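You operate a simulated robot arm through the tools that you are given. There is no shell and no other tool.

You run a simulated robot arm. Do the job below in one go: nothing can be reset, and whatever is moved stays where it is left.

Task
Put things in order on the top of the steel bench. At the end: the white cylinder from the top of the steel bench stands where the black loose buckle stood; one of the silver spacers from the top of the steel bench is on the green tray; the black numbered block from the top of the steel bench is on the white number board (marked "42"); the black loose buckle stands where the black numbered block stood; whatever was shut is shut again. Leave all else as you found it, and nothing knocked over. Set down upright: numbered block.
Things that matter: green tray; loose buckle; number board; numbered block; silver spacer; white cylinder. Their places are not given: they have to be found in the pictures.

Only the result counts: the job must be done as asked and must still hold three seconds after the hand-in. Knocking over, shifting, dropping, spilling or breaking anything else fails it.

Robot
A 7-joint arm with a two-finger parallel gripper, fixed in place. Base frame: the origin is at the foot of the arm, x ahead of it, y to its left, z up; the work surface is at about z = 0. Readings come in mm, rad, newtons and seconds.
With the tool pointing down near the work surface it reaches from about 240 to 620 mm from the base axis. Its first joint turns from -1.152 to 1.152 rad. Payload 2.6 kg.
Tool frame: the origin (TCP) lies between the finger pads and is the grasp point; the fingertips stand 30 mm ahead of it; z points along the fingers, y is the line along which they close. Largest opening 94 mm; finger width 28, thickness 10; the body of the gripper, 50 by 96 mm, starts 55 mm behind the TCP.
Orientation is told as [roll, pitch, yaw] about the base's x, y, z axes, in that order, counted from this pose: with the fingers straight down and closing along the base's y, the tool's x points along the base's -x, its y along +y and its z along -z.

Tools
- The arm moves only by the tool servo_tool. Its argument "increments" is a list of rows, each an object of numbers (a shift or turn left out is 0, a gripper value left out holds the last): "claw": the gripper command, from -1 (shut) to 1 (fully open), values between in proportion; "tx", "ty", "tz": the shift along the base's x, y, z in mm; "wx", "wy", "wz": the turn, a rotation vector about the base's x, y, z in rad. In form: [{"claw": .., "tx": .., "ty": .., "tz": .., "wx": .., "wy": .., "wz": ..}, ...]. A call has 1 to 20 rows; each row is the pose to reach, as a shift and turn from the pose commanded when the call began. A row lasts 0.2 s, in which the tool goes at most 50 mm and 0.15 rad; a call with a longer step from one row to the next is refused whole, and so is a gripper value outside its range. A pose out of reach is approached as far as the arm can. The call stops where the force on the tool passes 40 N (or 10 N more than at its start, if that is more) or the arm is blocked; 0.2 s more then pass. The fingers move at their own pace (about 72 mm/s each) and stop on an object; they squeeze with about 28 N. The grip force told is the motor's: it shows also when the fingers shut on nothing. Time passes only in rows, and 0.2 s behind the last, so rows that repeat a pose let the fingers close. The reply holds the time, the measured pose of the TCP, the force on the tool along the base axes, the opening and the grip force, in the units named above and with some noise, with the torque about the TCP (base axes, N m) and any sound that the robot's microphone picked up.
- Cameras (640 x 400 px; columns grow to the right, rows downward): "scene" is fixed at [35.2, 427.5, 568.6]; the picture's right is [-0.79, -0.61, 0.00], its down [-0.31, 0.41, -0.86] and it looks along [0.52, -0.68, -0.51] (base axes); focal length 314 px, centre (320, 200). "wrist" rides on the gripper at [76, 14, -102] in the tool frame; the picture's right is [-0.18, 0.98, 0.00], its down [-0.75, -0.14, -0.64] and it looks along [-0.63, -0.12, 0.77] (tool axes); focal length 243 px, centre (320, 200).
- camera(camera): a new picture of that camera. The clock stands still meanwhile.
- locate(camera, pixels): for up to 12 pixels [column, row] of the newest picture of that camera ("zoom" is the newest enlarged one), the place [x, y, z] in the base frame of the surface seen there, good to about 2 mm. The clock stands still meanwhile.
- zoom(camera, box): a new picture of the part [left, top, right, bottom] of that camera's present view, enlarged. The clock stands still meanwhile.
- hand_in(): hands the job in; it is judged then, once.

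Open the gripper and draw the arm clear of the work before you hand the job in, unless the task says otherwise.

The tools are called after ">>>" as a command line: name --argument value ..., lists and objects as JSON in quotes. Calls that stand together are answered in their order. servo_tool: Moves the arm, as the interface text tells. Its arguments: {"type":"object","properties":{"increments":{"type":"array"}},"required":["increments"]} The other tools are called the same way: camera (camera) takes a picture; locate (camera, pixels) gives the place of the surface under pixels of a picture; zoom (camera, box) takes an enlarged picture of a part of a camera's view; hand_in () hands the job in.

At the start:

```text
time: 0.0
tcp_pos: [344.2, -268.6, 330.1]
tcp_rot: [-0.001, -0.001, 0.001]
ft_force: [-0.6, 0.3, 0.0]
wrist_torque: [0.04, -0.04, -0.01]
width: 93.8
grip_force: 0.0
```

scene: 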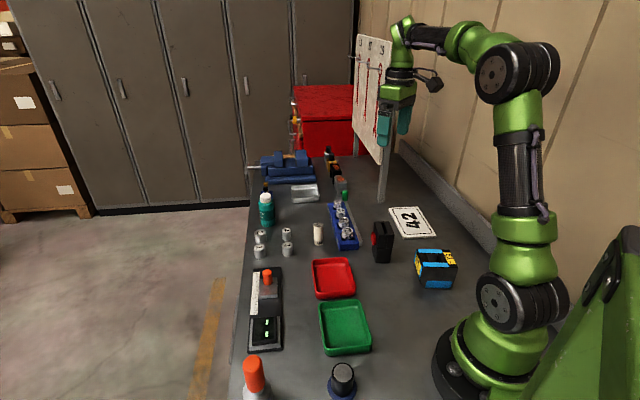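
wrist: 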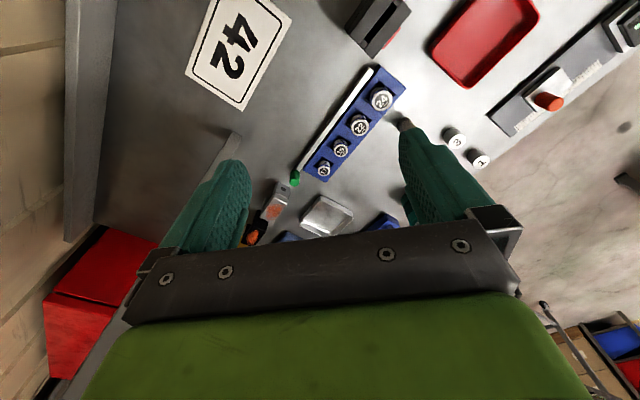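

The scene shows a bench with trays, spacers at about (260-287, 235-250), a white cylinder at (318,233), a black object at (383,242), a block with yellow and blue at (436,268), and the 42 board at (413,221). I zoom in to identify things.

>>> zoom --camera "scene" --box '[230, 180, 350, 260]'

>>> zoom --camera "scene" --box '[340, 190, 480, 300]'

>>> zoom --camera "scene" --box '[220, 250, 400, 400]'

>>> zoom --camera "scene" --box '[230, 140, 370, 220]'

```text
5.00 times, centred on (290, 220) of scene
```

zoom: 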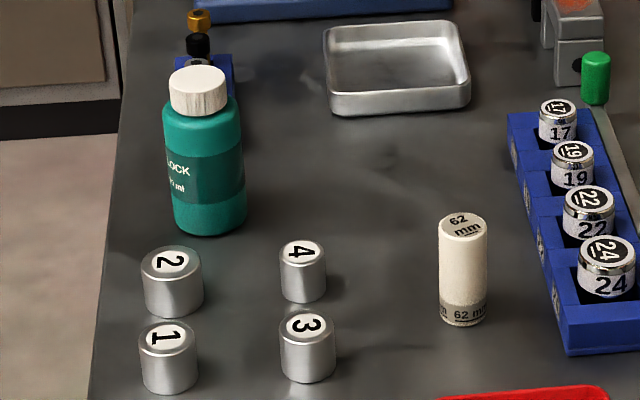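

```text
3.64 times, centred on (410, 245) of scene
```

zoom: 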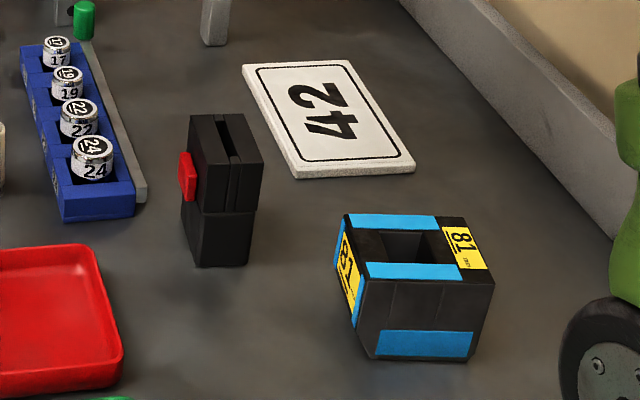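

```text
2.67 times, centred on (310, 325) of scene
```

zoom: 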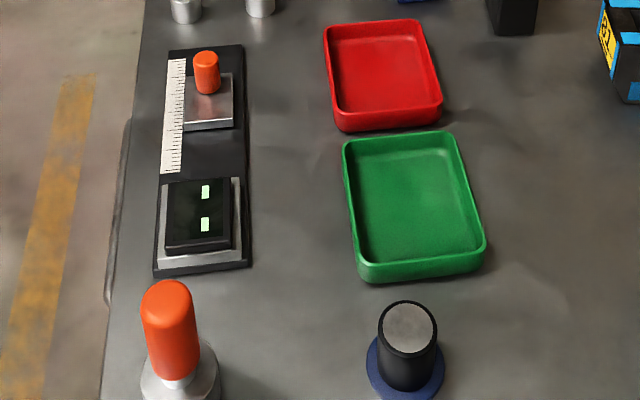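

```text
4.57 times, centred on (300, 180) of scene
```

zoom: 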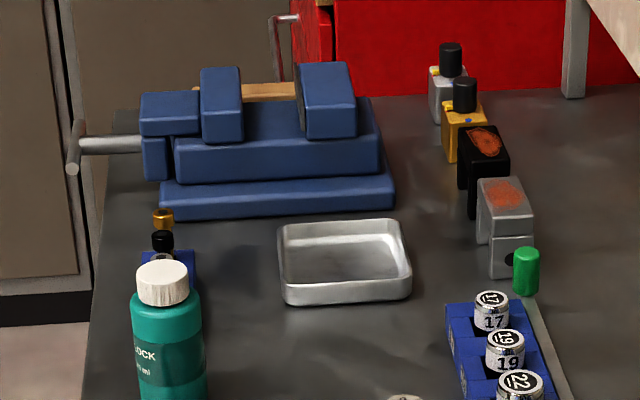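

I've identified the things: buckle (black with red button), numbered block "81", white cylinder "62 mm", spacers 1–4, green tray. Now I locate their surfaces.

>>> camera --camera "scene"

>>> zoom --camera "scene" --box '[355, 190, 475, 300]'

```text
taken
```

scene: 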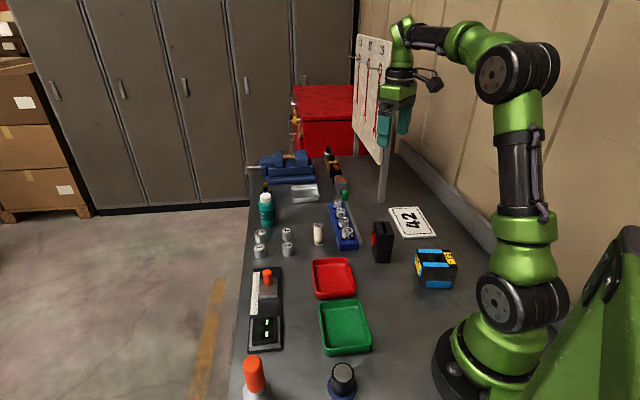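

```text
3.64 times, centred on (415, 245) of scene
```

zoom: 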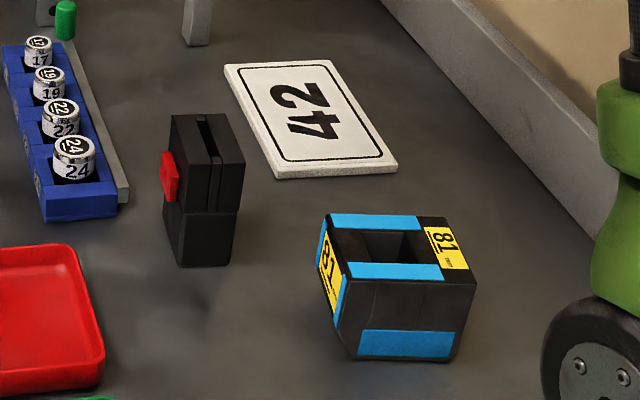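

From this zoom I read the corners of the buckle's top (173,115), (226,113), (244,163), (178,207 lower left), the block's top corners (330,214), (447,217), (476,284), (345,277), and the board's corners.

>>> locate --camera "zoom" --pixels '[[333, 217], [443, 220], [470, 278], [350, 275], [385, 245], [350, 350], [448, 358], [330, 290], [415, 240], [360, 220]]'

>>> locate --camera "zoom" --pixels '[[176, 118], [222, 117], [240, 160], [190, 162], [185, 260], [230, 262], [228, 68], [330, 64], [394, 168], [278, 174], [310, 120], [170, 180]]'

```text
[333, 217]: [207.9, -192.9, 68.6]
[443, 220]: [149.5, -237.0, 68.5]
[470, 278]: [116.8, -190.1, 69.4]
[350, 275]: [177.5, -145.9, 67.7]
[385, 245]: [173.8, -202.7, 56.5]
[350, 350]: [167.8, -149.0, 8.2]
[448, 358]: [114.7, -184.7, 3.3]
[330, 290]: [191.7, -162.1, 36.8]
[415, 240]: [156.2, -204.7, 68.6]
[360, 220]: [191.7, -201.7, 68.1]
```

```text
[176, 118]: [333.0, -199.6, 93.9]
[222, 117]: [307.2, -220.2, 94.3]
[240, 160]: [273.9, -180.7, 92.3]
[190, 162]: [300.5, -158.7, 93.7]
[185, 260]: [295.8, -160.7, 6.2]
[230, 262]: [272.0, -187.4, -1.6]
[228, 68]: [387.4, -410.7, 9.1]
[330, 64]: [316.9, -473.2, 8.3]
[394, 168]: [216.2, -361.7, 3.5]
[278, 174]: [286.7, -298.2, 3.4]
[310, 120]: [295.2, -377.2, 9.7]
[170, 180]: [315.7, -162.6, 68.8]
```

The block (centre about (163,-191), 68 tall) and buckle (centre about (304,-190), 94 tall) are measured. Now I zoom on the spacers, cylinder and green tray and locate them.

>>> zoom --camera "scene" --box '[240, 200, 360, 275]'

```text
5.33 times, centred on (300, 238) of scene
```

zoom: 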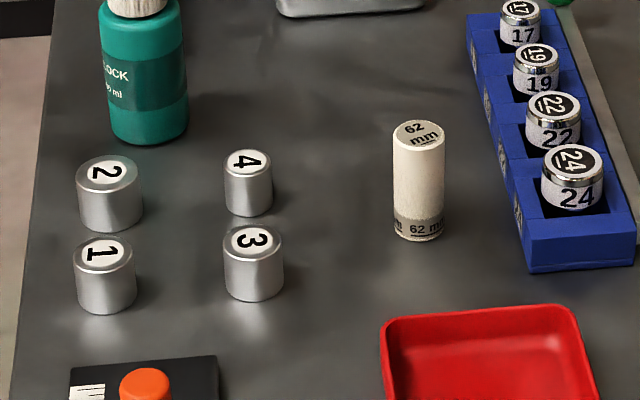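

The zoom shows the cylinder's top centred at (418,133), its base around (417,235), and spacers' tops at (108,172), (247,162), (105,250), (252,240). I locate these.

>>> locate --camera "zoom" --pixels '[[418, 132], [396, 132], [442, 133], [418, 230], [108, 172], [247, 162], [105, 250], [252, 240], [252, 285], [105, 300], [227, 240], [280, 240]]'

>>> camera --camera "wrist"

>>> locate --camera "scene" --pixels '[[322, 304], [362, 300], [371, 348], [326, 354], [345, 328], [335, 280], [342, 250], [380, 200], [358, 130], [384, 160], [258, 335], [343, 380]]'

```text
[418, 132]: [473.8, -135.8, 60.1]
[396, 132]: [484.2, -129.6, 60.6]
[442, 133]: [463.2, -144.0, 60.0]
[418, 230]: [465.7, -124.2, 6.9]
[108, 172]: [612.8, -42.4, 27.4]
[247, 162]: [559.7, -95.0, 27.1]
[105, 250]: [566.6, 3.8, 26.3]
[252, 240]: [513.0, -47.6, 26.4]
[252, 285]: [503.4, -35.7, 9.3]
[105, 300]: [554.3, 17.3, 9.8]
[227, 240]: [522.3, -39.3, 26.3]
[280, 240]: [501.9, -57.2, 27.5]
```

```text
taken
```

wrist: 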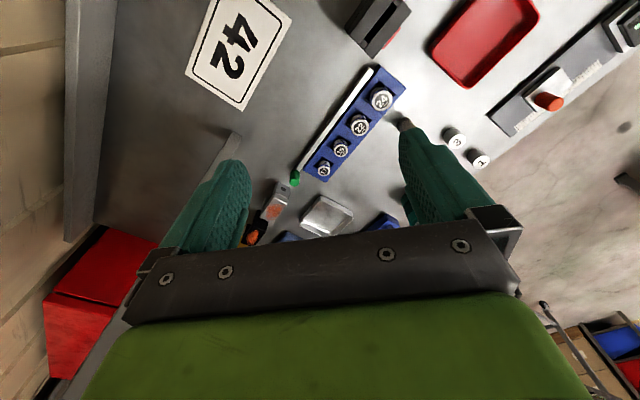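

```text
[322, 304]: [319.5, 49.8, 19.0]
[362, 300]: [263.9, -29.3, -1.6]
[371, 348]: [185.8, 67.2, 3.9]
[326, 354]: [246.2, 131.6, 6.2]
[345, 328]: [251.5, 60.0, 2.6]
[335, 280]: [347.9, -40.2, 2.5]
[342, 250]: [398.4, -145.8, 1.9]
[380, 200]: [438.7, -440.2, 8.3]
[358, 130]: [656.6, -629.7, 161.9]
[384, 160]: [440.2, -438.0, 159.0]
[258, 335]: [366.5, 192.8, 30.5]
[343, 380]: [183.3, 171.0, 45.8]
```

The green tray floor is near (252,60,3), the cylinder near (470,-134) and spacer 3 near (510,-48). I zoom in on the block and then the buckle for sharper edges.

>>> zoom --camera "scene" --box '[405, 240, 469, 296]'

>>> zoom --camera "scene" --box '[360, 215, 408, 268]'

```text
7.14 times, centred on (437, 268) of scene
```

zoom: 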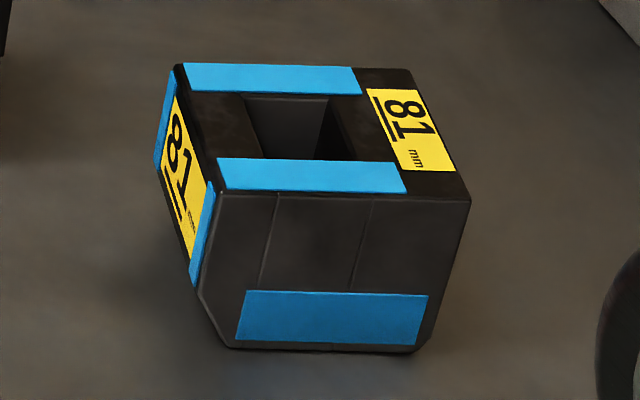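

```text
7.55 times, centred on (384, 242) of scene
```

zoom: 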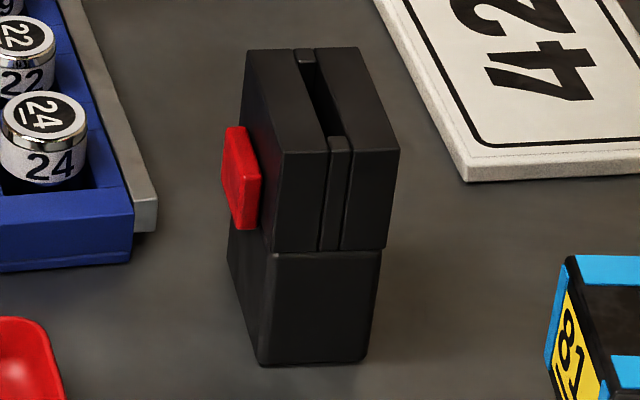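

Newest zoom shows the buckle: top corners (248,50), (358,48), (399,150), (285,150), narrow front face below. I locate points on its top and faces.

>>> locate --camera "zoom" --pixels '[[252, 54], [354, 52], [392, 146], [286, 147], [300, 200], [370, 200], [290, 300], [355, 300], [265, 355], [360, 355], [250, 250], [240, 180]]'

>>> zoom --camera "scene" --box '[405, 240, 469, 296]'

>>> locate --camera "zoom" --pixels '[[182, 68], [405, 72], [464, 194], [220, 190], [270, 220], [440, 220], [260, 280], [400, 300], [190, 200], [180, 130], [240, 340], [410, 345]]'

```text
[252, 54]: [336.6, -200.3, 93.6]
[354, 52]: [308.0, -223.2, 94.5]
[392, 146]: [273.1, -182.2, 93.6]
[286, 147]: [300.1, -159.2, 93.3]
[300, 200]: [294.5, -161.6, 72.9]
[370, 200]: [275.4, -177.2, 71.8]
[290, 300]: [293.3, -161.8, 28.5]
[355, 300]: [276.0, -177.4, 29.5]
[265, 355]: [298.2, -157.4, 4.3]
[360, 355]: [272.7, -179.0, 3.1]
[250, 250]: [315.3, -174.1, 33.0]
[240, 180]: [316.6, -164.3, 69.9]
```

```text
7.14 times, centred on (437, 268) of scene
```

zoom: 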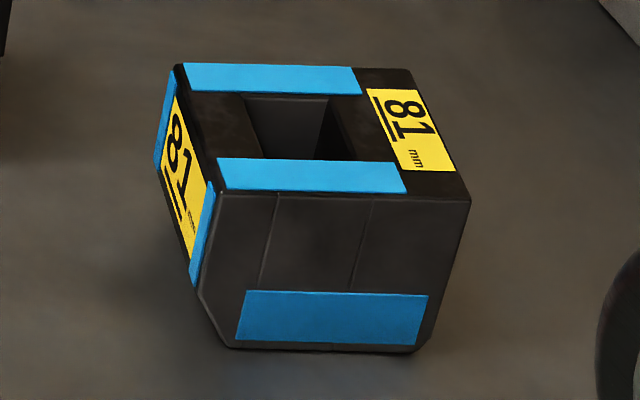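

```text
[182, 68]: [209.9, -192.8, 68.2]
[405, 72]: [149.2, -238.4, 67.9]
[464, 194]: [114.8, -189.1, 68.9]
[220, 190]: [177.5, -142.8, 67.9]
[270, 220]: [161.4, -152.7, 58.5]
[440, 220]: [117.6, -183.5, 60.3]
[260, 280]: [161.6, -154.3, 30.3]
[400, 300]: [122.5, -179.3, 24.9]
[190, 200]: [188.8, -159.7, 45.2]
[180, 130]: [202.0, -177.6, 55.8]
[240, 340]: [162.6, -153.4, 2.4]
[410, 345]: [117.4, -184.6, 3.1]
```

Block: about 77×61×68 mm at centre (163,-191), long axis yaw about 35.5°. Buckle: about 36×55×94 at (304,-191), yaw about 40°. I move above the block with the gripper open, turned 0.62 rad so the fingers close across the 61 mm side.

>>> servo_tool --increments '[{"claw": 1, "tx": -30.2, "ty": 13, "tz": -20, "wz": 0.103}, {"claw": 1, "tx": -60.4, "ty": 26, "tz": -40, "wz": 0.207}, {"claw": 1, "tx": -90.7, "ty": 39, "tz": -60, "wz": 0.31}, {"claw": 1, "tx": -121, "ty": 52, "tz": -80, "wz": 0.413}, {"claw": 1, "tx": -151, "ty": 65, "tz": -105, "wz": 0.517}, {"claw": 1, "tx": -181.4, "ty": 77.9, "tz": -130, "wz": 0.62}, {"claw": 1, "tx": -181.4, "ty": 77.9, "tz": -130, "wz": 0.62}]'

>>> camera --camera "wrist"

>>> camera --camera "scene"

```text
time: 1.6
tcp_pos: [159.8, -189.6, 199.6]
tcp_rot: [0.001, 0.0, 0.621]
ft_force: [-0.1, 0.1, 0.3]
wrist_torque: [-0.04, 0.0, -0.01]
width: 94.0
grip_force: 0.1
```

```text
taken
```

wrist: 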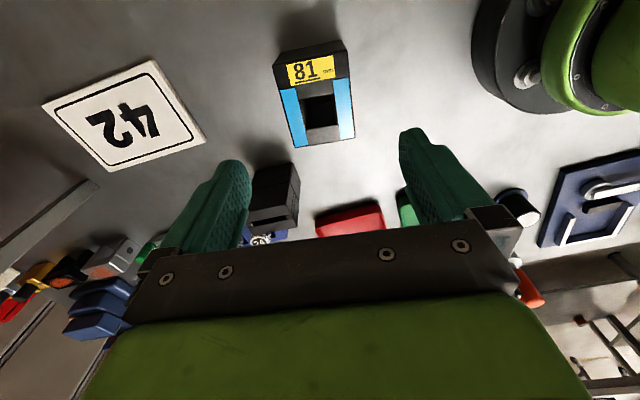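

```text
taken
```

scene: 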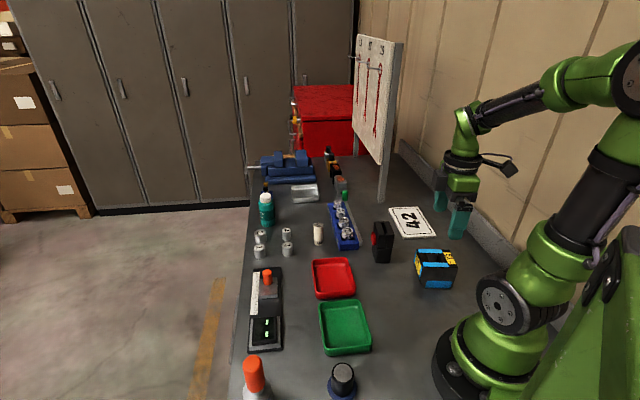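

The wrist view shows the block's top at (275–355, 42–147). I check its corners and the board's corners from this camera.

>>> locate --camera "wrist" --pixels '[[277, 54], [342, 44], [353, 136], [297, 145], [45, 104], [153, 63], [204, 138], [100, 168], [125, 115]]'

```text
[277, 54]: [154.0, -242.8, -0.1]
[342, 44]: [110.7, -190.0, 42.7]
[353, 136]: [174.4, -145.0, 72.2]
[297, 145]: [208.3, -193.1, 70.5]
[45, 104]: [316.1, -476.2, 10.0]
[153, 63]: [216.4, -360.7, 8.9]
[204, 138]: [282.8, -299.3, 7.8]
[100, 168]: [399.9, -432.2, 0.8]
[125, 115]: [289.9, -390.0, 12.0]
```

The board's centre comes out at about (301,-387), top z about 9–10. I lower to just above the block and check the pose error.

>>> servo_tool --increments '[{"claw": 1, "tz": -25}, {"claw": 1, "tz": -50}, {"claw": 1, "tz": -75}, {"claw": 1, "tz": -90}, {"claw": 1, "tz": -90}, {"claw": 1, "tz": -90}]'

>>> camera --camera "wrist"

>>> zoom --camera "scene" --box '[380, 170, 520, 300]'

```text
time: 3.0
tcp_pos: [161.8, -188.0, 109.1]
tcp_rot: [-0.001, 0.0, 0.618]
ft_force: [0.2, 0.2, -0.3]
wrist_torque: [0.03, 0.01, -0.03]
width: 93.9
grip_force: 0.1
```

```text
taken
```

wrist: 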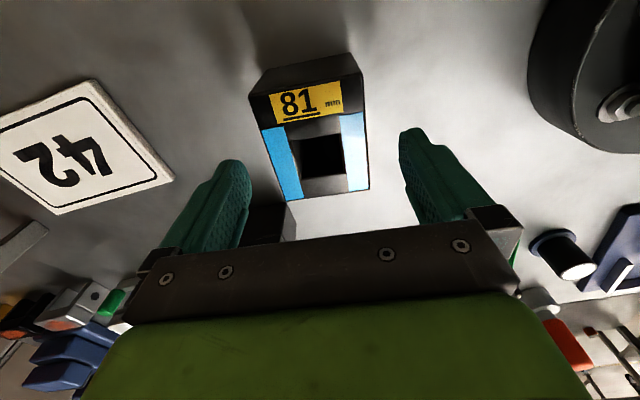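

```text
3.08 times, centred on (450, 235) of scene
```

zoom: 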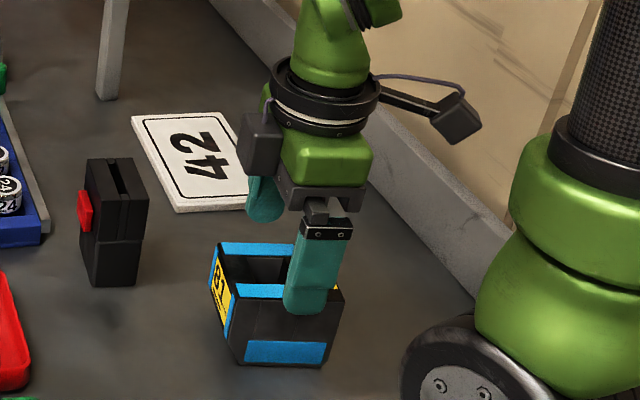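

Block lies between the fingers (wrist view, block at columns 250–370 between tips at 250 and 400). I descend with a small correction to TCP z about 40 and then close.

>>> servo_tool --increments '[{"claw": 1, "tx": 0.5, "ty": -1.5, "tz": -15}, {"claw": 1, "tx": 0.5, "ty": -1.5, "tz": -30}, {"claw": 1, "tx": 0.5, "ty": -1.5, "tz": -45}, {"claw": 1, "tx": 0.5, "ty": -1.5, "tz": -60}, {"claw": 1, "tx": 0.5, "ty": -1.5, "tz": -70}, {"claw": 1, "tx": 0.5, "ty": -1.5, "tz": -70}]'

>>> zoom --camera "scene" --box '[380, 170, 520, 300]'

```text
time: 4.4
tcp_pos: [164.4, -190.6, 39.3]
tcp_rot: [-0.001, 0.0, 0.62]
ft_force: [-0.1, -0.4, -0.3]
wrist_torque: [-0.02, 0.01, 0.01]
width: 94.0
grip_force: 0.1
```

```text
3.08 times, centred on (450, 235) of scene
```

zoom: 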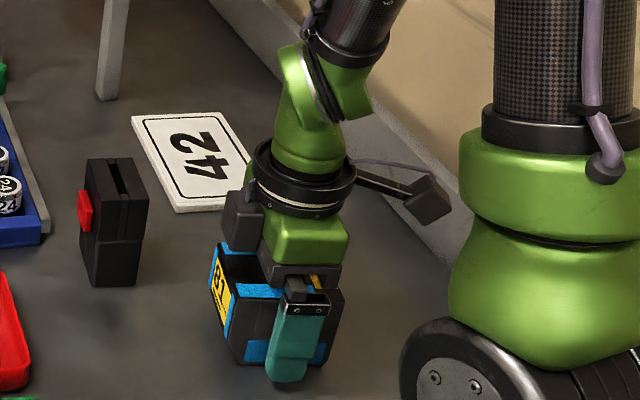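

The fingers straddle the block at z 39. I close the gripper.

>>> servo_tool --increments '[{"claw": -1}, {"claw": -1}, {"claw": -1}, {"claw": -1}, {"claw": -1}]'

```text
time: 5.6
tcp_pos: [162.8, -189.7, 38.2]
tcp_rot: [0.001, 0.002, 0.619]
ft_force: [-0.4, -0.3, -0.2]
wrist_torque: [-0.01, 0.01, 0.01]
width: 70.4
grip_force: 28.2
```

Width reads 70.4 rather than the ~61 I expected, so I look to see how the fingers sit.

>>> camera --camera "wrist"

>>> zoom --camera "scene" --box '[405, 220, 485, 300]'

```text
taken
```

wrist: 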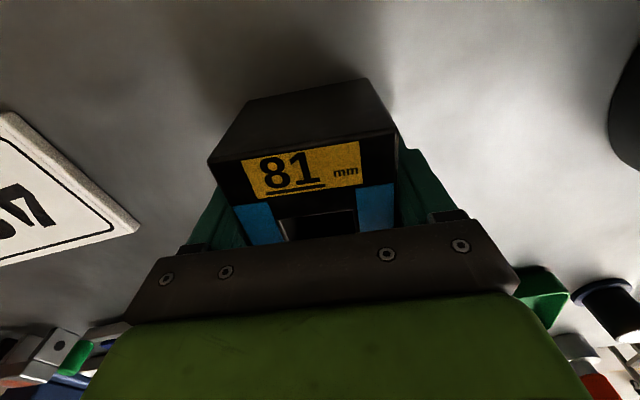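

```text
5.00 times, centred on (445, 260) of scene
```

zoom: 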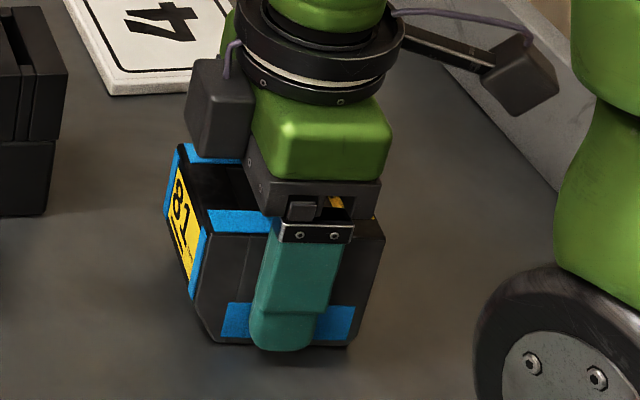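

I check the block's width from the wrist view by locating points along the visible face edges.

>>> zoom --camera "wrist" --box '[180, 60, 460, 250]'

>>> locate --camera "wrist" --pixels '[[214, 166], [391, 138], [395, 135], [238, 235], [396, 215], [262, 105], [360, 85], [212, 163], [220, 215], [404, 200]]'

```text
2.11 times, centred on (320, 155) of wrist
```

zoom: 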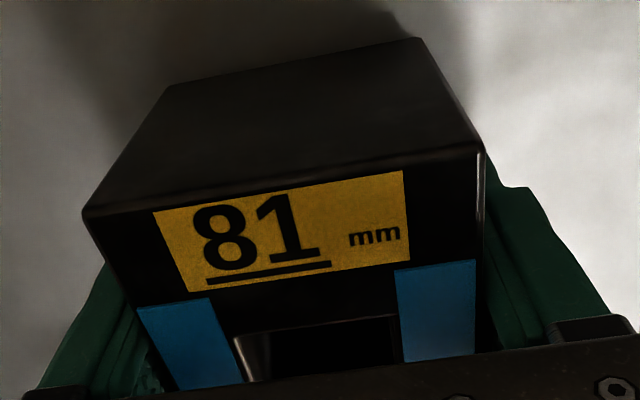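

```text
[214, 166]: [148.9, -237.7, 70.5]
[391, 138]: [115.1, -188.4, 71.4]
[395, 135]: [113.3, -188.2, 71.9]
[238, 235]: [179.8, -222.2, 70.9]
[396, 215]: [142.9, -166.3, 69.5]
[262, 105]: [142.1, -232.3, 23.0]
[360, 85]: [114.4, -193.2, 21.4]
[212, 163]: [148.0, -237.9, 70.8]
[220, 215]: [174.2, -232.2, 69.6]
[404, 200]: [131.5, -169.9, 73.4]
```

The grip is solid by force; I lift it a little to test whether the block comes along.

>>> servo_tool --increments '[{"claw": -1, "tz": 5}, {"claw": -1, "tz": 10}, {"claw": -1, "tz": 15}, {"claw": -1, "tz": 20}, {"claw": -1, "tz": 20}]'

>>> zoom --camera "scene" --box '[405, 220, 485, 300]'

```text
time: 6.8
tcp_pos: [164.1, -190.6, 59.0]
tcp_rot: [0.0, 0.0, 0.619]
ft_force: [0.3, 0.2, -2.7]
wrist_torque: [0.0, 0.0, 0.02]
width: 70.4
grip_force: 28.0
```

```text
5.00 times, centred on (445, 260) of scene
```

zoom: 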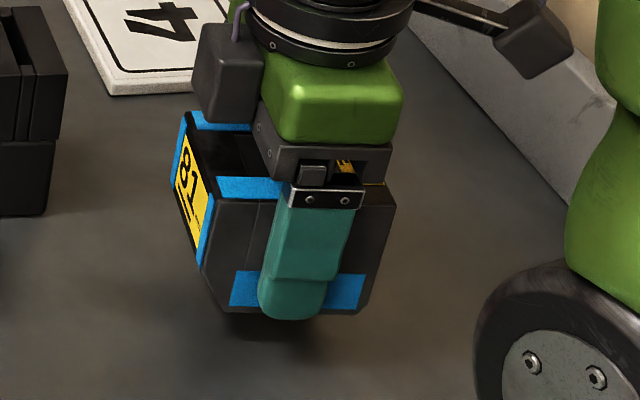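

The block is held (2.7 N weight). Before carrying it, I check where the wall and ledge behind the board are.

>>> camera --camera "scene"

>>> locate --camera "scene" --pixels '[[440, 185], [455, 195], [430, 170], [440, 120], [420, 195], [400, 150], [470, 205], [500, 60]]'

```text
taken
```

scene: 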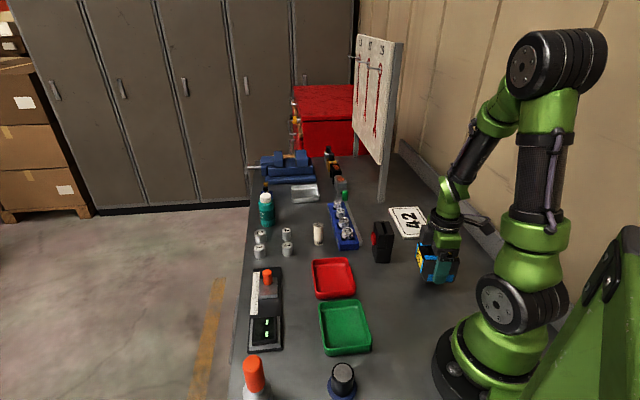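

```text
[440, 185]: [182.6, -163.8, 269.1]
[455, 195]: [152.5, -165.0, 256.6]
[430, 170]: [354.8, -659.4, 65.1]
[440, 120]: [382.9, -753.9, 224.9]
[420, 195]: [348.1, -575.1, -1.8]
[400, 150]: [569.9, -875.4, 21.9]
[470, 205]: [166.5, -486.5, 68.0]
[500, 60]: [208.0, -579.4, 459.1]
```

The wall and ledge are well clear of the board. I lift the block to about z 140 and carry it over the board centre (301,-387), turning 0.09 rad to line up with the board.

>>> servo_tool --increments '[{"claw": -1, "tz": 25}, {"claw": -1, "tz": 50}, {"claw": -1, "tz": 75}, {"claw": -1, "tx": 10, "ty": -14, "tz": 80}, {"claw": -1, "tx": 27, "ty": -38, "tz": 80, "wz": 0.01}, {"claw": -1, "tx": 45, "ty": -63, "tz": 80, "wz": 0.03}, {"claw": -1, "tx": 62, "ty": -87, "tz": 80, "wz": 0.045}, {"claw": -1, "tx": 79, "ty": -112, "tz": 80, "wz": 0.06}, {"claw": -1, "tx": 96, "ty": -136, "tz": 80, "wz": 0.07}, {"claw": -1, "tx": 113, "ty": -160, "tz": 80, "wz": 0.08}, {"claw": -1, "tx": 127, "ty": -180, "tz": 80, "wz": 0.09}, {"claw": -1, "tx": 137.7, "ty": -194.5, "tz": 80, "wz": 0.09}, {"claw": -1, "tx": 137.7, "ty": -194.5, "tz": 80, "wz": 0.09}, {"claw": -1, "tx": 137.7, "ty": -194.5, "tz": 80, "wz": 0.09}]'

>>> camera --camera "scene"

>>> camera --camera "wrist"

```text
time: 9.8
tcp_pos: [301.5, -383.1, 139.7]
tcp_rot: [-0.001, 0.0, 0.711]
ft_force: [-0.5, 0.3, -2.9]
wrist_torque: [0.0, -0.03, -0.01]
width: 70.3
grip_force: 27.8
```

```text
taken
```

scene: 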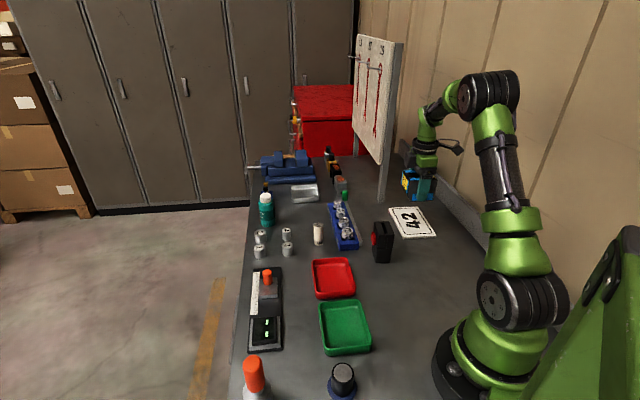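

```text
taken
```

wrist: 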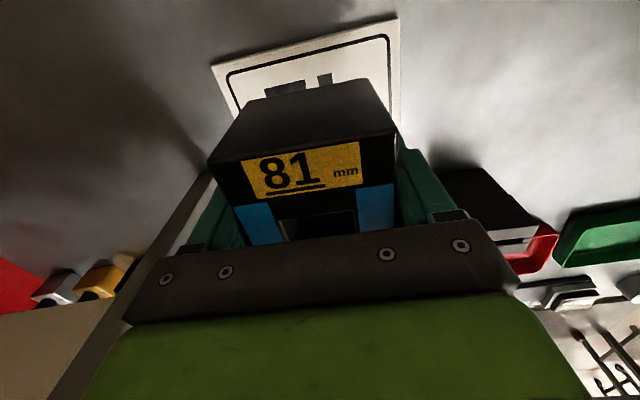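

The block hangs over the board, visible at (212–400, 20–110) in the wrist view. I check the visible board corners against earlier values.

>>> locate --camera "wrist" --pixels '[[395, 24], [216, 68], [398, 120], [300, 45]]'

>>> locate --camera "scene" --pixels '[[392, 210], [422, 208], [437, 234], [405, 237]]'

```text
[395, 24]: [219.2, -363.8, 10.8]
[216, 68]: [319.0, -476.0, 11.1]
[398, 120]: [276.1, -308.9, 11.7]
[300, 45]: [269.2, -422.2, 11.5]
```

```text
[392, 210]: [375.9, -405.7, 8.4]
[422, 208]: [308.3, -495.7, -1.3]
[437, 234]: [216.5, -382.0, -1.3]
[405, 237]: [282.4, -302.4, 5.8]
```

Alignment is good. I lower to just above the board.

>>> servo_tool --increments '[{"claw": -1, "tz": -20}, {"claw": -1, "tz": -40}, {"claw": -1, "tz": -60}, {"claw": -1, "tz": -75}, {"claw": -1, "tz": -83}, {"claw": -1, "tz": -85}, {"claw": -1, "tz": -87}, {"claw": -1, "tz": -88}, {"claw": -1, "tz": -88}]'

>>> zoom --camera "scene" --box '[365, 160, 465, 250]'

```text
time: 11.8
tcp_pos: [301.6, -385.5, 50.2]
tcp_rot: [0.001, -0.001, 0.71]
ft_force: [0.6, -0.3, -2.9]
wrist_torque: [-0.03, -0.04, -0.02]
width: 70.2
grip_force: 27.3
```

```text
4.44 times, centred on (415, 205) of scene
```

zoom: 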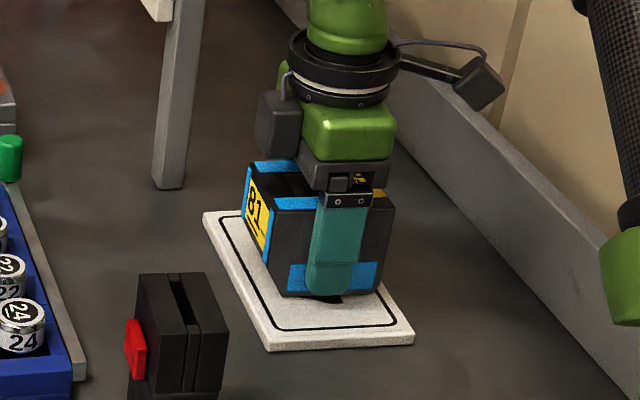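

The block hovers a few mm above the board with no contact yet. I lower in 1 mm steps.

>>> servo_tool --increments '[{"claw": -1, "tz": -1}, {"claw": -1, "tz": -2}, {"claw": -1, "tz": -2}]'

```text
time: 12.6
tcp_pos: [301.0, -386.4, 50.0]
tcp_rot: [0.002, 0.001, 0.709]
ft_force: [0.5, 0.6, -1.7]
wrist_torque: [0.09, 0.04, 0.01]
width: 70.1
grip_force: 27.9
```

Force begins to change (-1.7 N). I lower another millimetre or two.

>>> servo_tool --increments '[{"claw": -1, "tz": -1}, {"claw": -1, "tz": -1}]'

```text
time: 13.2
tcp_pos: [302.5, -386.5, 48.6]
tcp_rot: [-0.003, 0.0, 0.708]
ft_force: [-4.1, 6.0, 15.5]
wrist_torque: [0.41, 0.41, -0.07]
width: 70.1
grip_force: 27.4
```

Contact at 15 N: block rests on the board. I ease off half a millimetre and open the gripper.

>>> servo_tool --increments '[{"claw": -1, "tz": 0.7}, {"claw": 0.7, "tz": 0.7}, {"claw": 0.9, "tz": 0.7}, {"claw": 1, "tz": 0.7}, {"claw": 1, "tz": 0.7}]'

>>> zoom --camera "scene" --box '[365, 160, 465, 250]'

```text
time: 14.4
tcp_pos: [302.9, -387.8, 49.5]
tcp_rot: [-0.001, 0.0, 0.711]
ft_force: [-0.3, -0.1, 0.1]
wrist_torque: [0.01, 0.02, 0.01]
width: 93.9
grip_force: 0.1
```

```text
4.44 times, centred on (415, 205) of scene
```

zoom: 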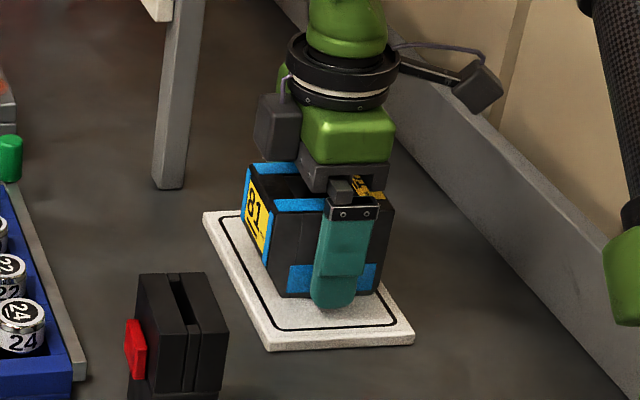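

The block stands on the board. I rise to z 170 and move over the buckle at (304,-191).

>>> servo_tool --increments '[{"claw": 1, "tz": 10}, {"claw": 1, "tz": 30}, {"claw": 1, "tz": 60}, {"claw": 1, "tz": 90}, {"claw": 1, "tz": 120}, {"claw": 1, "tx": 0.5, "ty": 30, "tz": 120}, {"claw": 1, "tx": 1, "ty": 65, "tz": 120}, {"claw": 1, "tx": 1.5, "ty": 100, "tz": 120}, {"claw": 1, "tx": 2, "ty": 135, "tz": 120}, {"claw": 1, "tx": 3, "ty": 170, "tz": 120}, {"claw": 1, "tx": 3.4, "ty": 195.5, "tz": 120, "wz": -0.01}, {"claw": 1, "tx": 3.4, "ty": 195.5, "tz": 120, "wz": -0.01}, {"claw": 1, "tx": 3.4, "ty": 195.5, "tz": 120, "wz": -0.01}]'

>>> camera --camera "wrist"

>>> camera --camera "scene"

```text
time: 17.2
tcp_pos: [303.9, -188.6, 169.0]
tcp_rot: [0.0, 0.001, 0.699]
ft_force: [-0.1, 0.2, 0.1]
wrist_torque: [0.02, 0.03, 0.01]
width: 94.2
grip_force: 0.0
```

```text
taken
```

wrist: 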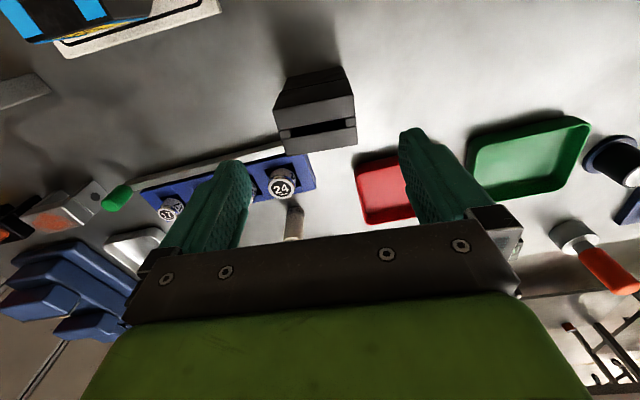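

```text
taken
```

scene: 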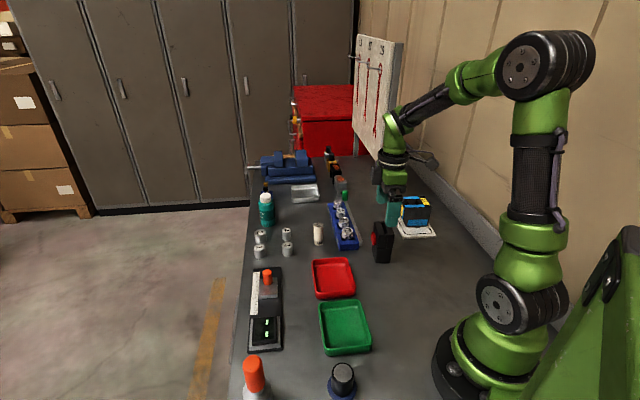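

The gripper is above the buckle, seen at (275–355, 65–155) in the wrist view. I zoom on the block and board to see they are still in place.

>>> zoom --camera "scene" --box '[365, 170, 465, 260]'

>>> locate --camera "wrist" --pixels '[[286, 80], [342, 68], [354, 116], [279, 128], [355, 140], [285, 150], [318, 100], [215, 5], [65, 48]]'

```text
4.44 times, centred on (415, 215) of scene
```

zoom: 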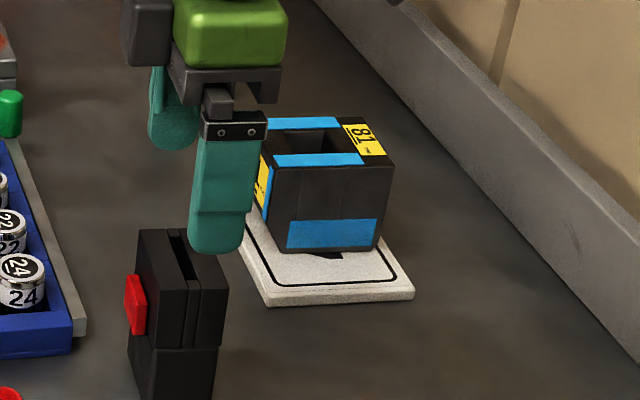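

```text
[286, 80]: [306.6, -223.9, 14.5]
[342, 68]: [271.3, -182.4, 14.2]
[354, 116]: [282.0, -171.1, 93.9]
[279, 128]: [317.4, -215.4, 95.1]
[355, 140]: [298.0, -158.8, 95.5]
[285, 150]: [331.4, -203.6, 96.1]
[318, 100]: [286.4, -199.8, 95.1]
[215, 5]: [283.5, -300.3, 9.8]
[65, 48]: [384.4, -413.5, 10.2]
```

The board hasn't moved, and the buckle top is at z 95 with centre (304,-191). I descend to TCP z about 58 around the buckle's narrow ends.

>>> servo_tool --increments '[{"claw": 1, "tz": -25}, {"claw": 1, "tz": -45}, {"claw": 1, "tz": -60}, {"claw": 1, "tz": -75}, {"claw": 1, "tz": -90}, {"claw": 1, "tz": -105}, {"claw": 1, "tz": -112}, {"claw": 1, "tz": -112}]'

>>> zoom --camera "scene" --box '[345, 190, 435, 280]'

>>> camera --camera "wrist"

```text
time: 19.0
tcp_pos: [305.1, -190.0, 57.0]
tcp_rot: [-0.001, 0.0, 0.699]
ft_force: [-0.7, 0.0, 0.0]
wrist_torque: [-0.01, 0.03, -0.01]
width: 94.2
grip_force: 0.0
```

```text
4.44 times, centred on (390, 235) of scene
```

zoom: 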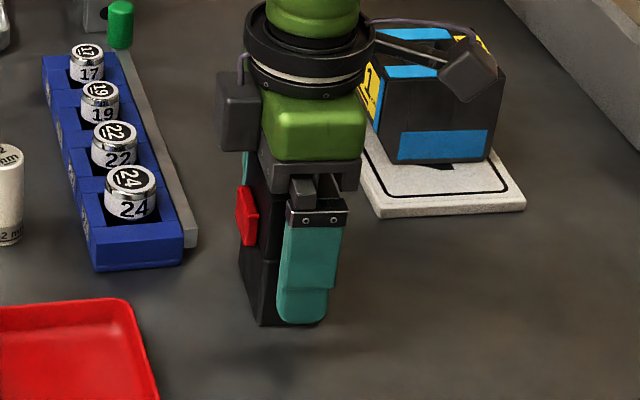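

```text
taken
```

wrist: 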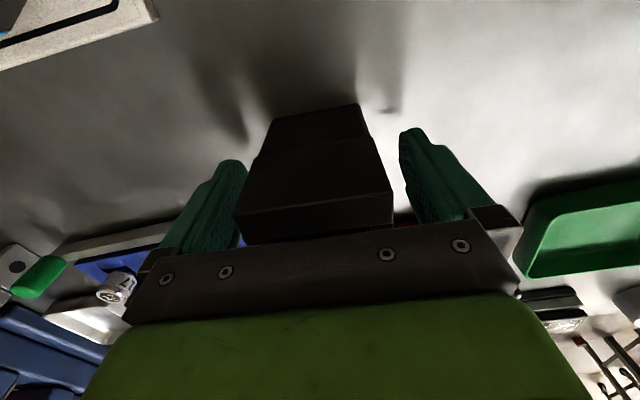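

Fingers straddle the buckle's ends. I close the gripper.

>>> servo_tool --increments '[{"claw": -1}, {"claw": -1}, {"claw": -1}, {"claw": -1}, {"claw": -1}]'

>>> zoom --camera "scene" --box '[345, 190, 435, 280]'

```text
time: 20.2
tcp_pos: [305.1, -189.8, 57.4]
tcp_rot: [0.0, 0.001, 0.7]
ft_force: [0.1, -0.4, -1.0]
wrist_torque: [-0.01, -0.05, 0.01]
width: 64.2
grip_force: 28.2
```

```text
4.44 times, centred on (390, 235) of scene
```

zoom: 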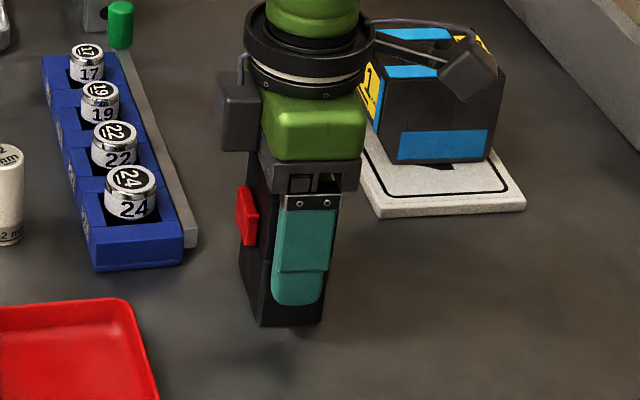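

Grip taken (the width reading runs ~9 mm above the object's size, same as before). I lift the buckle and carry it to the block's old place at (163,-191).

>>> servo_tool --increments '[{"claw": -1, "tz": 5}, {"claw": -1, "tz": 15}, {"claw": -1, "tz": 35}, {"claw": -1, "tz": 60}, {"claw": -1, "tx": -12, "tz": 65}, {"claw": -1, "tx": -36, "ty": 0.1, "tz": 65}, {"claw": -1, "tx": -60, "ty": 0.2, "tz": 65}, {"claw": -1, "tx": -84, "ty": 0.3, "tz": 65}, {"claw": -1, "tx": -108, "ty": 0.4, "tz": 65}, {"claw": -1, "tx": -130, "ty": 0.5, "tz": 65}, {"claw": -1, "tx": -141.6, "ty": 0.5, "tz": 65}, {"claw": -1, "tx": -141.6, "ty": 0.5, "tz": 65}, {"claw": -1, "tx": -141.6, "ty": 0.5, "tz": 65}]'

>>> camera --camera "scene"

>>> zoom --camera "scene" --box '[390, 170, 510, 290]'

```text
time: 23.0
tcp_pos: [163.5, -188.7, 121.3]
tcp_rot: [0.001, 0.0, 0.699]
ft_force: [0.1, -0.6, -2.7]
wrist_torque: [0.01, 0.0, 0.03]
width: 64.5
grip_force: 28.2
```

```text
taken
```

scene: 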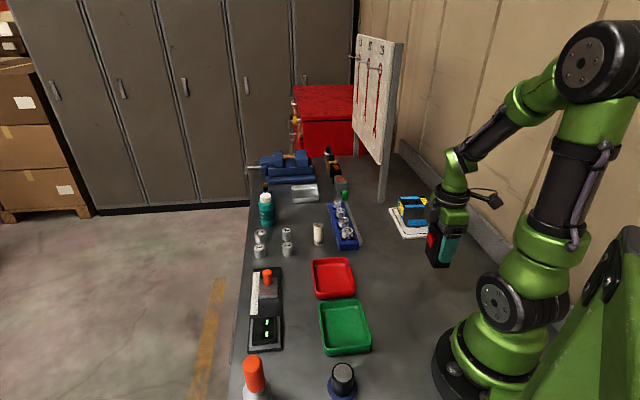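

```text
3.33 times, centred on (450, 230) of scene
```

zoom: 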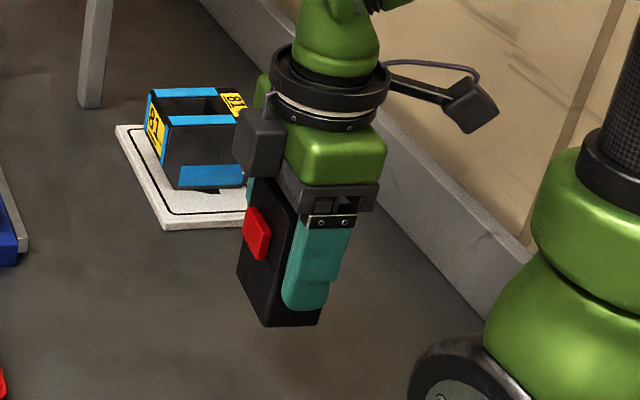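

The buckle hangs upright over the spot. I lower it to about 2 mm above the bench.

>>> servo_tool --increments '[{"claw": -1, "tz": -20}, {"claw": -1, "tz": -38}, {"claw": -1, "tz": -50}, {"claw": -1, "tz": -58}, {"claw": -1, "tz": -61}, {"claw": -1, "tz": -63}, {"claw": -1, "tz": -63}]'

>>> servo_tool --increments '[{"claw": -1, "tz": -1}, {"claw": -1, "tz": -1}]'

```text
time: 24.6
tcp_pos: [164.1, -189.5, 59.8]
tcp_rot: [0.0, -0.001, 0.7]
ft_force: [-0.3, 0.4, -2.5]
wrist_torque: [0.02, -0.01, -0.05]
width: 64.2
grip_force: 27.8
```

```text
time: 25.2
tcp_pos: [164.5, -190.4, 58.0]
tcp_rot: [0.0, 0.0, 0.7]
ft_force: [-0.4, 0.7, -2.6]
wrist_torque: [-0.06, -0.01, 0.02]
width: 64.2
grip_force: 28.6
```

Still free-hanging at -2.6 N. I lower by another millimetre at a time.

>>> servo_tool --increments '[{"claw": -1, "tz": -0.7}, {"claw": -1, "tz": -1}, {"claw": -1, "tz": -1}]'

```text
time: 26.0
tcp_pos: [164.1, -189.3, 56.8]
tcp_rot: [-0.001, -0.002, 0.699]
ft_force: [-2.9, 5.7, 23.0]
wrist_torque: [0.15, 0.03, 0.01]
width: 64.0
grip_force: 28.4
```

Contact (23 N). I ease up slightly and open.

>>> servo_tool --increments '[{"claw": -1, "tz": 0.6}, {"claw": 0.5, "tz": 0.6}, {"claw": 0.7, "tz": 0.6}, {"claw": 1, "tz": 0.6}, {"claw": 1, "tz": 0.6}, {"claw": 1, "tz": 0.6}]'

>>> zoom --camera "scene" --box '[390, 190, 490, 300]'

```text
time: 27.4
tcp_pos: [163.7, -190.1, 58.1]
tcp_rot: [0.0, 0.002, 0.699]
ft_force: [0.8, -0.4, -0.8]
wrist_torque: [0.0, 0.0, -0.02]
width: 94.0
grip_force: 0.0
```

```text
3.64 times, centred on (440, 245) of scene
```

zoom: 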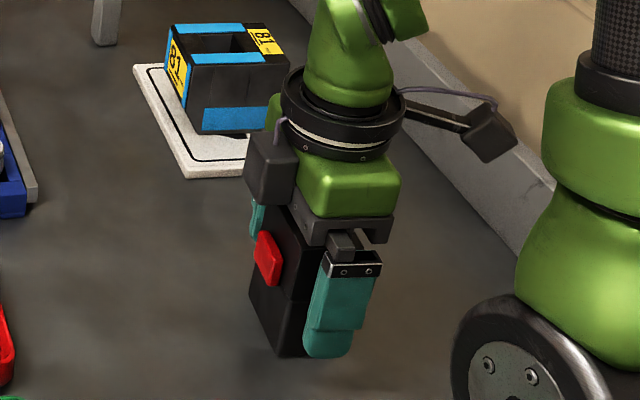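

The buckle stands upright on the block's old spot. I rise clear and take pictures for the cylinder pick.

>>> servo_tool --increments '[{"claw": 1, "tz": 15}, {"claw": 1, "tz": 40}, {"claw": 1, "tz": 70}, {"claw": 1, "tz": 100}, {"claw": 1, "tz": 130}, {"claw": 1, "tz": 130}]'

>>> zoom --camera "scene" --box '[390, 190, 490, 300]'

>>> zoom --camera "scene" --box '[245, 185, 375, 270]'

```text
time: 28.8
tcp_pos: [163.4, -189.4, 186.3]
tcp_rot: [0.0, -0.001, 0.7]
ft_force: [-0.1, -0.1, 0.2]
wrist_torque: [-0.02, -0.02, 0.03]
width: 94.3
grip_force: 0.0
```

```text
3.64 times, centred on (440, 245) of scene
```

zoom: 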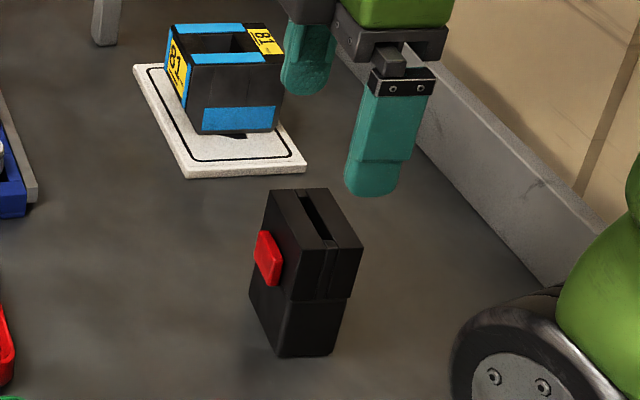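

```text
4.71 times, centred on (310, 228) of scene
```

zoom: 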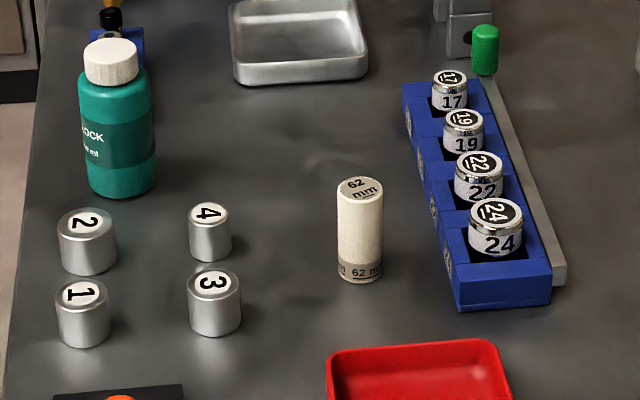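

I locate the rail's near edge, the cylinder, the socket tops and the buckle's new place (all in the newest zoom for the first group).

>>> locate --camera "zoom" --pixels '[[405, 90], [430, 195], [455, 300], [550, 290], [360, 188], [340, 188], [381, 190], [360, 277], [495, 212], [450, 75], [214, 280], [208, 213]]'

>>> camera --camera "scene"

>>> locate --camera "scene" --pixels '[[414, 244], [430, 243], [438, 257], [423, 260], [423, 268], [424, 285], [436, 285]]'

```text
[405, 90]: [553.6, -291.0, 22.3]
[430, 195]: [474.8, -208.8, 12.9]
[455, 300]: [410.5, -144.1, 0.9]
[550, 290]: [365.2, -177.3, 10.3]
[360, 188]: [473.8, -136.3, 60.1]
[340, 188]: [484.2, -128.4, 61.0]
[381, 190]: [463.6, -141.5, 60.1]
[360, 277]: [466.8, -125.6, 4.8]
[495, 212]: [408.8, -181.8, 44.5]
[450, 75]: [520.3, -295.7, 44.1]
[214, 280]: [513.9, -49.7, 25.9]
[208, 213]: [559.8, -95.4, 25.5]
```

```text
taken
```

scene: 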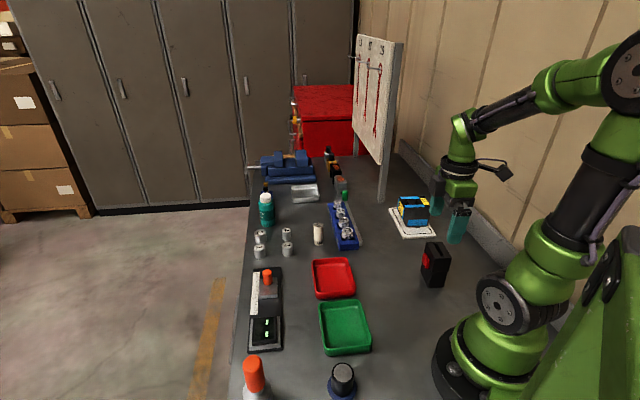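

```text
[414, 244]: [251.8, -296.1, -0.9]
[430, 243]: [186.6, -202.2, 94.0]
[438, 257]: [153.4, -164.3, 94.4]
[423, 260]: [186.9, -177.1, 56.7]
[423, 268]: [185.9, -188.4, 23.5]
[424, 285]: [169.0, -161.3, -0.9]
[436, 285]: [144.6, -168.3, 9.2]
```

Buckle is standing in place. The cylinder is at (473.7,-136), 51 mm clear of the socket rail, whose edge runs parallel to my closing line. I move above the cylinder keeping the yaw.

>>> servo_tool --increments '[{"claw": 1, "tx": 20, "ty": 3.5}, {"claw": 1, "tx": 52, "ty": 9}, {"claw": 1, "tx": 85, "ty": 15}, {"claw": 1, "tx": 118, "ty": 21}, {"claw": 1, "tx": 151, "ty": 27}, {"claw": 1, "tx": 184, "ty": 32}, {"claw": 1, "tx": 217, "ty": 38}, {"claw": 1, "tx": 250, "ty": 44, "tz": -10}, {"claw": 1, "tx": 280, "ty": 49, "tz": -25}, {"claw": 1, "tx": 303, "ty": 53, "tz": -45}, {"claw": 1, "tx": 310.9, "ty": 54.7, "tz": -58}, {"claw": 1, "tx": 310.9, "ty": 54.7, "tz": -58}, {"claw": 1, "tx": 310.9, "ty": 54.7, "tz": -58}]'

>>> camera --camera "wrist"

>>> zoom --camera "scene" --box '[260, 160, 380, 270]'

```text
time: 31.6
tcp_pos: [474.5, -134.3, 128.4]
tcp_rot: [-0.001, -0.001, 0.699]
ft_force: [-0.2, 0.3, 0.0]
wrist_torque: [0.02, 0.01, 0.0]
width: 93.9
grip_force: 0.2
```

```text
taken
```

wrist: 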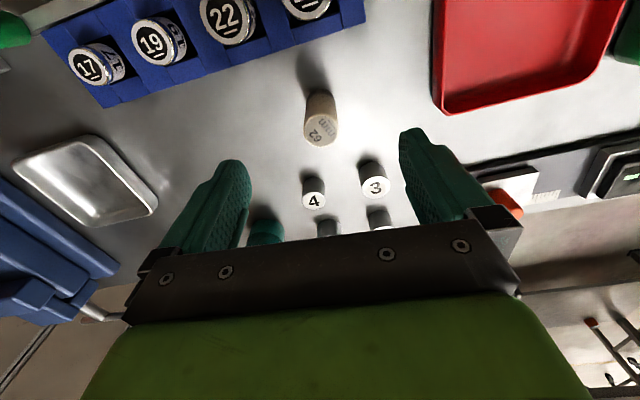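

```text
3.64 times, centred on (320, 215) of scene
```

zoom: 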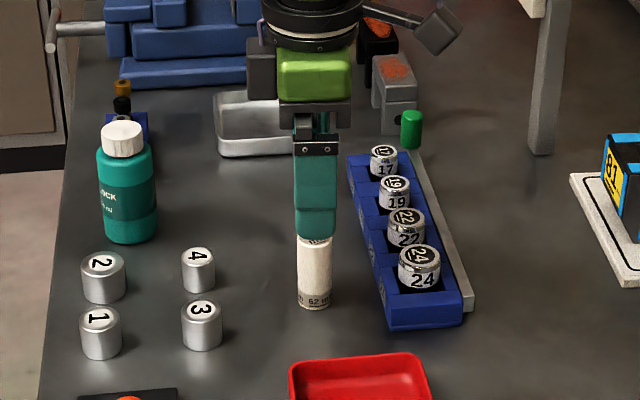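

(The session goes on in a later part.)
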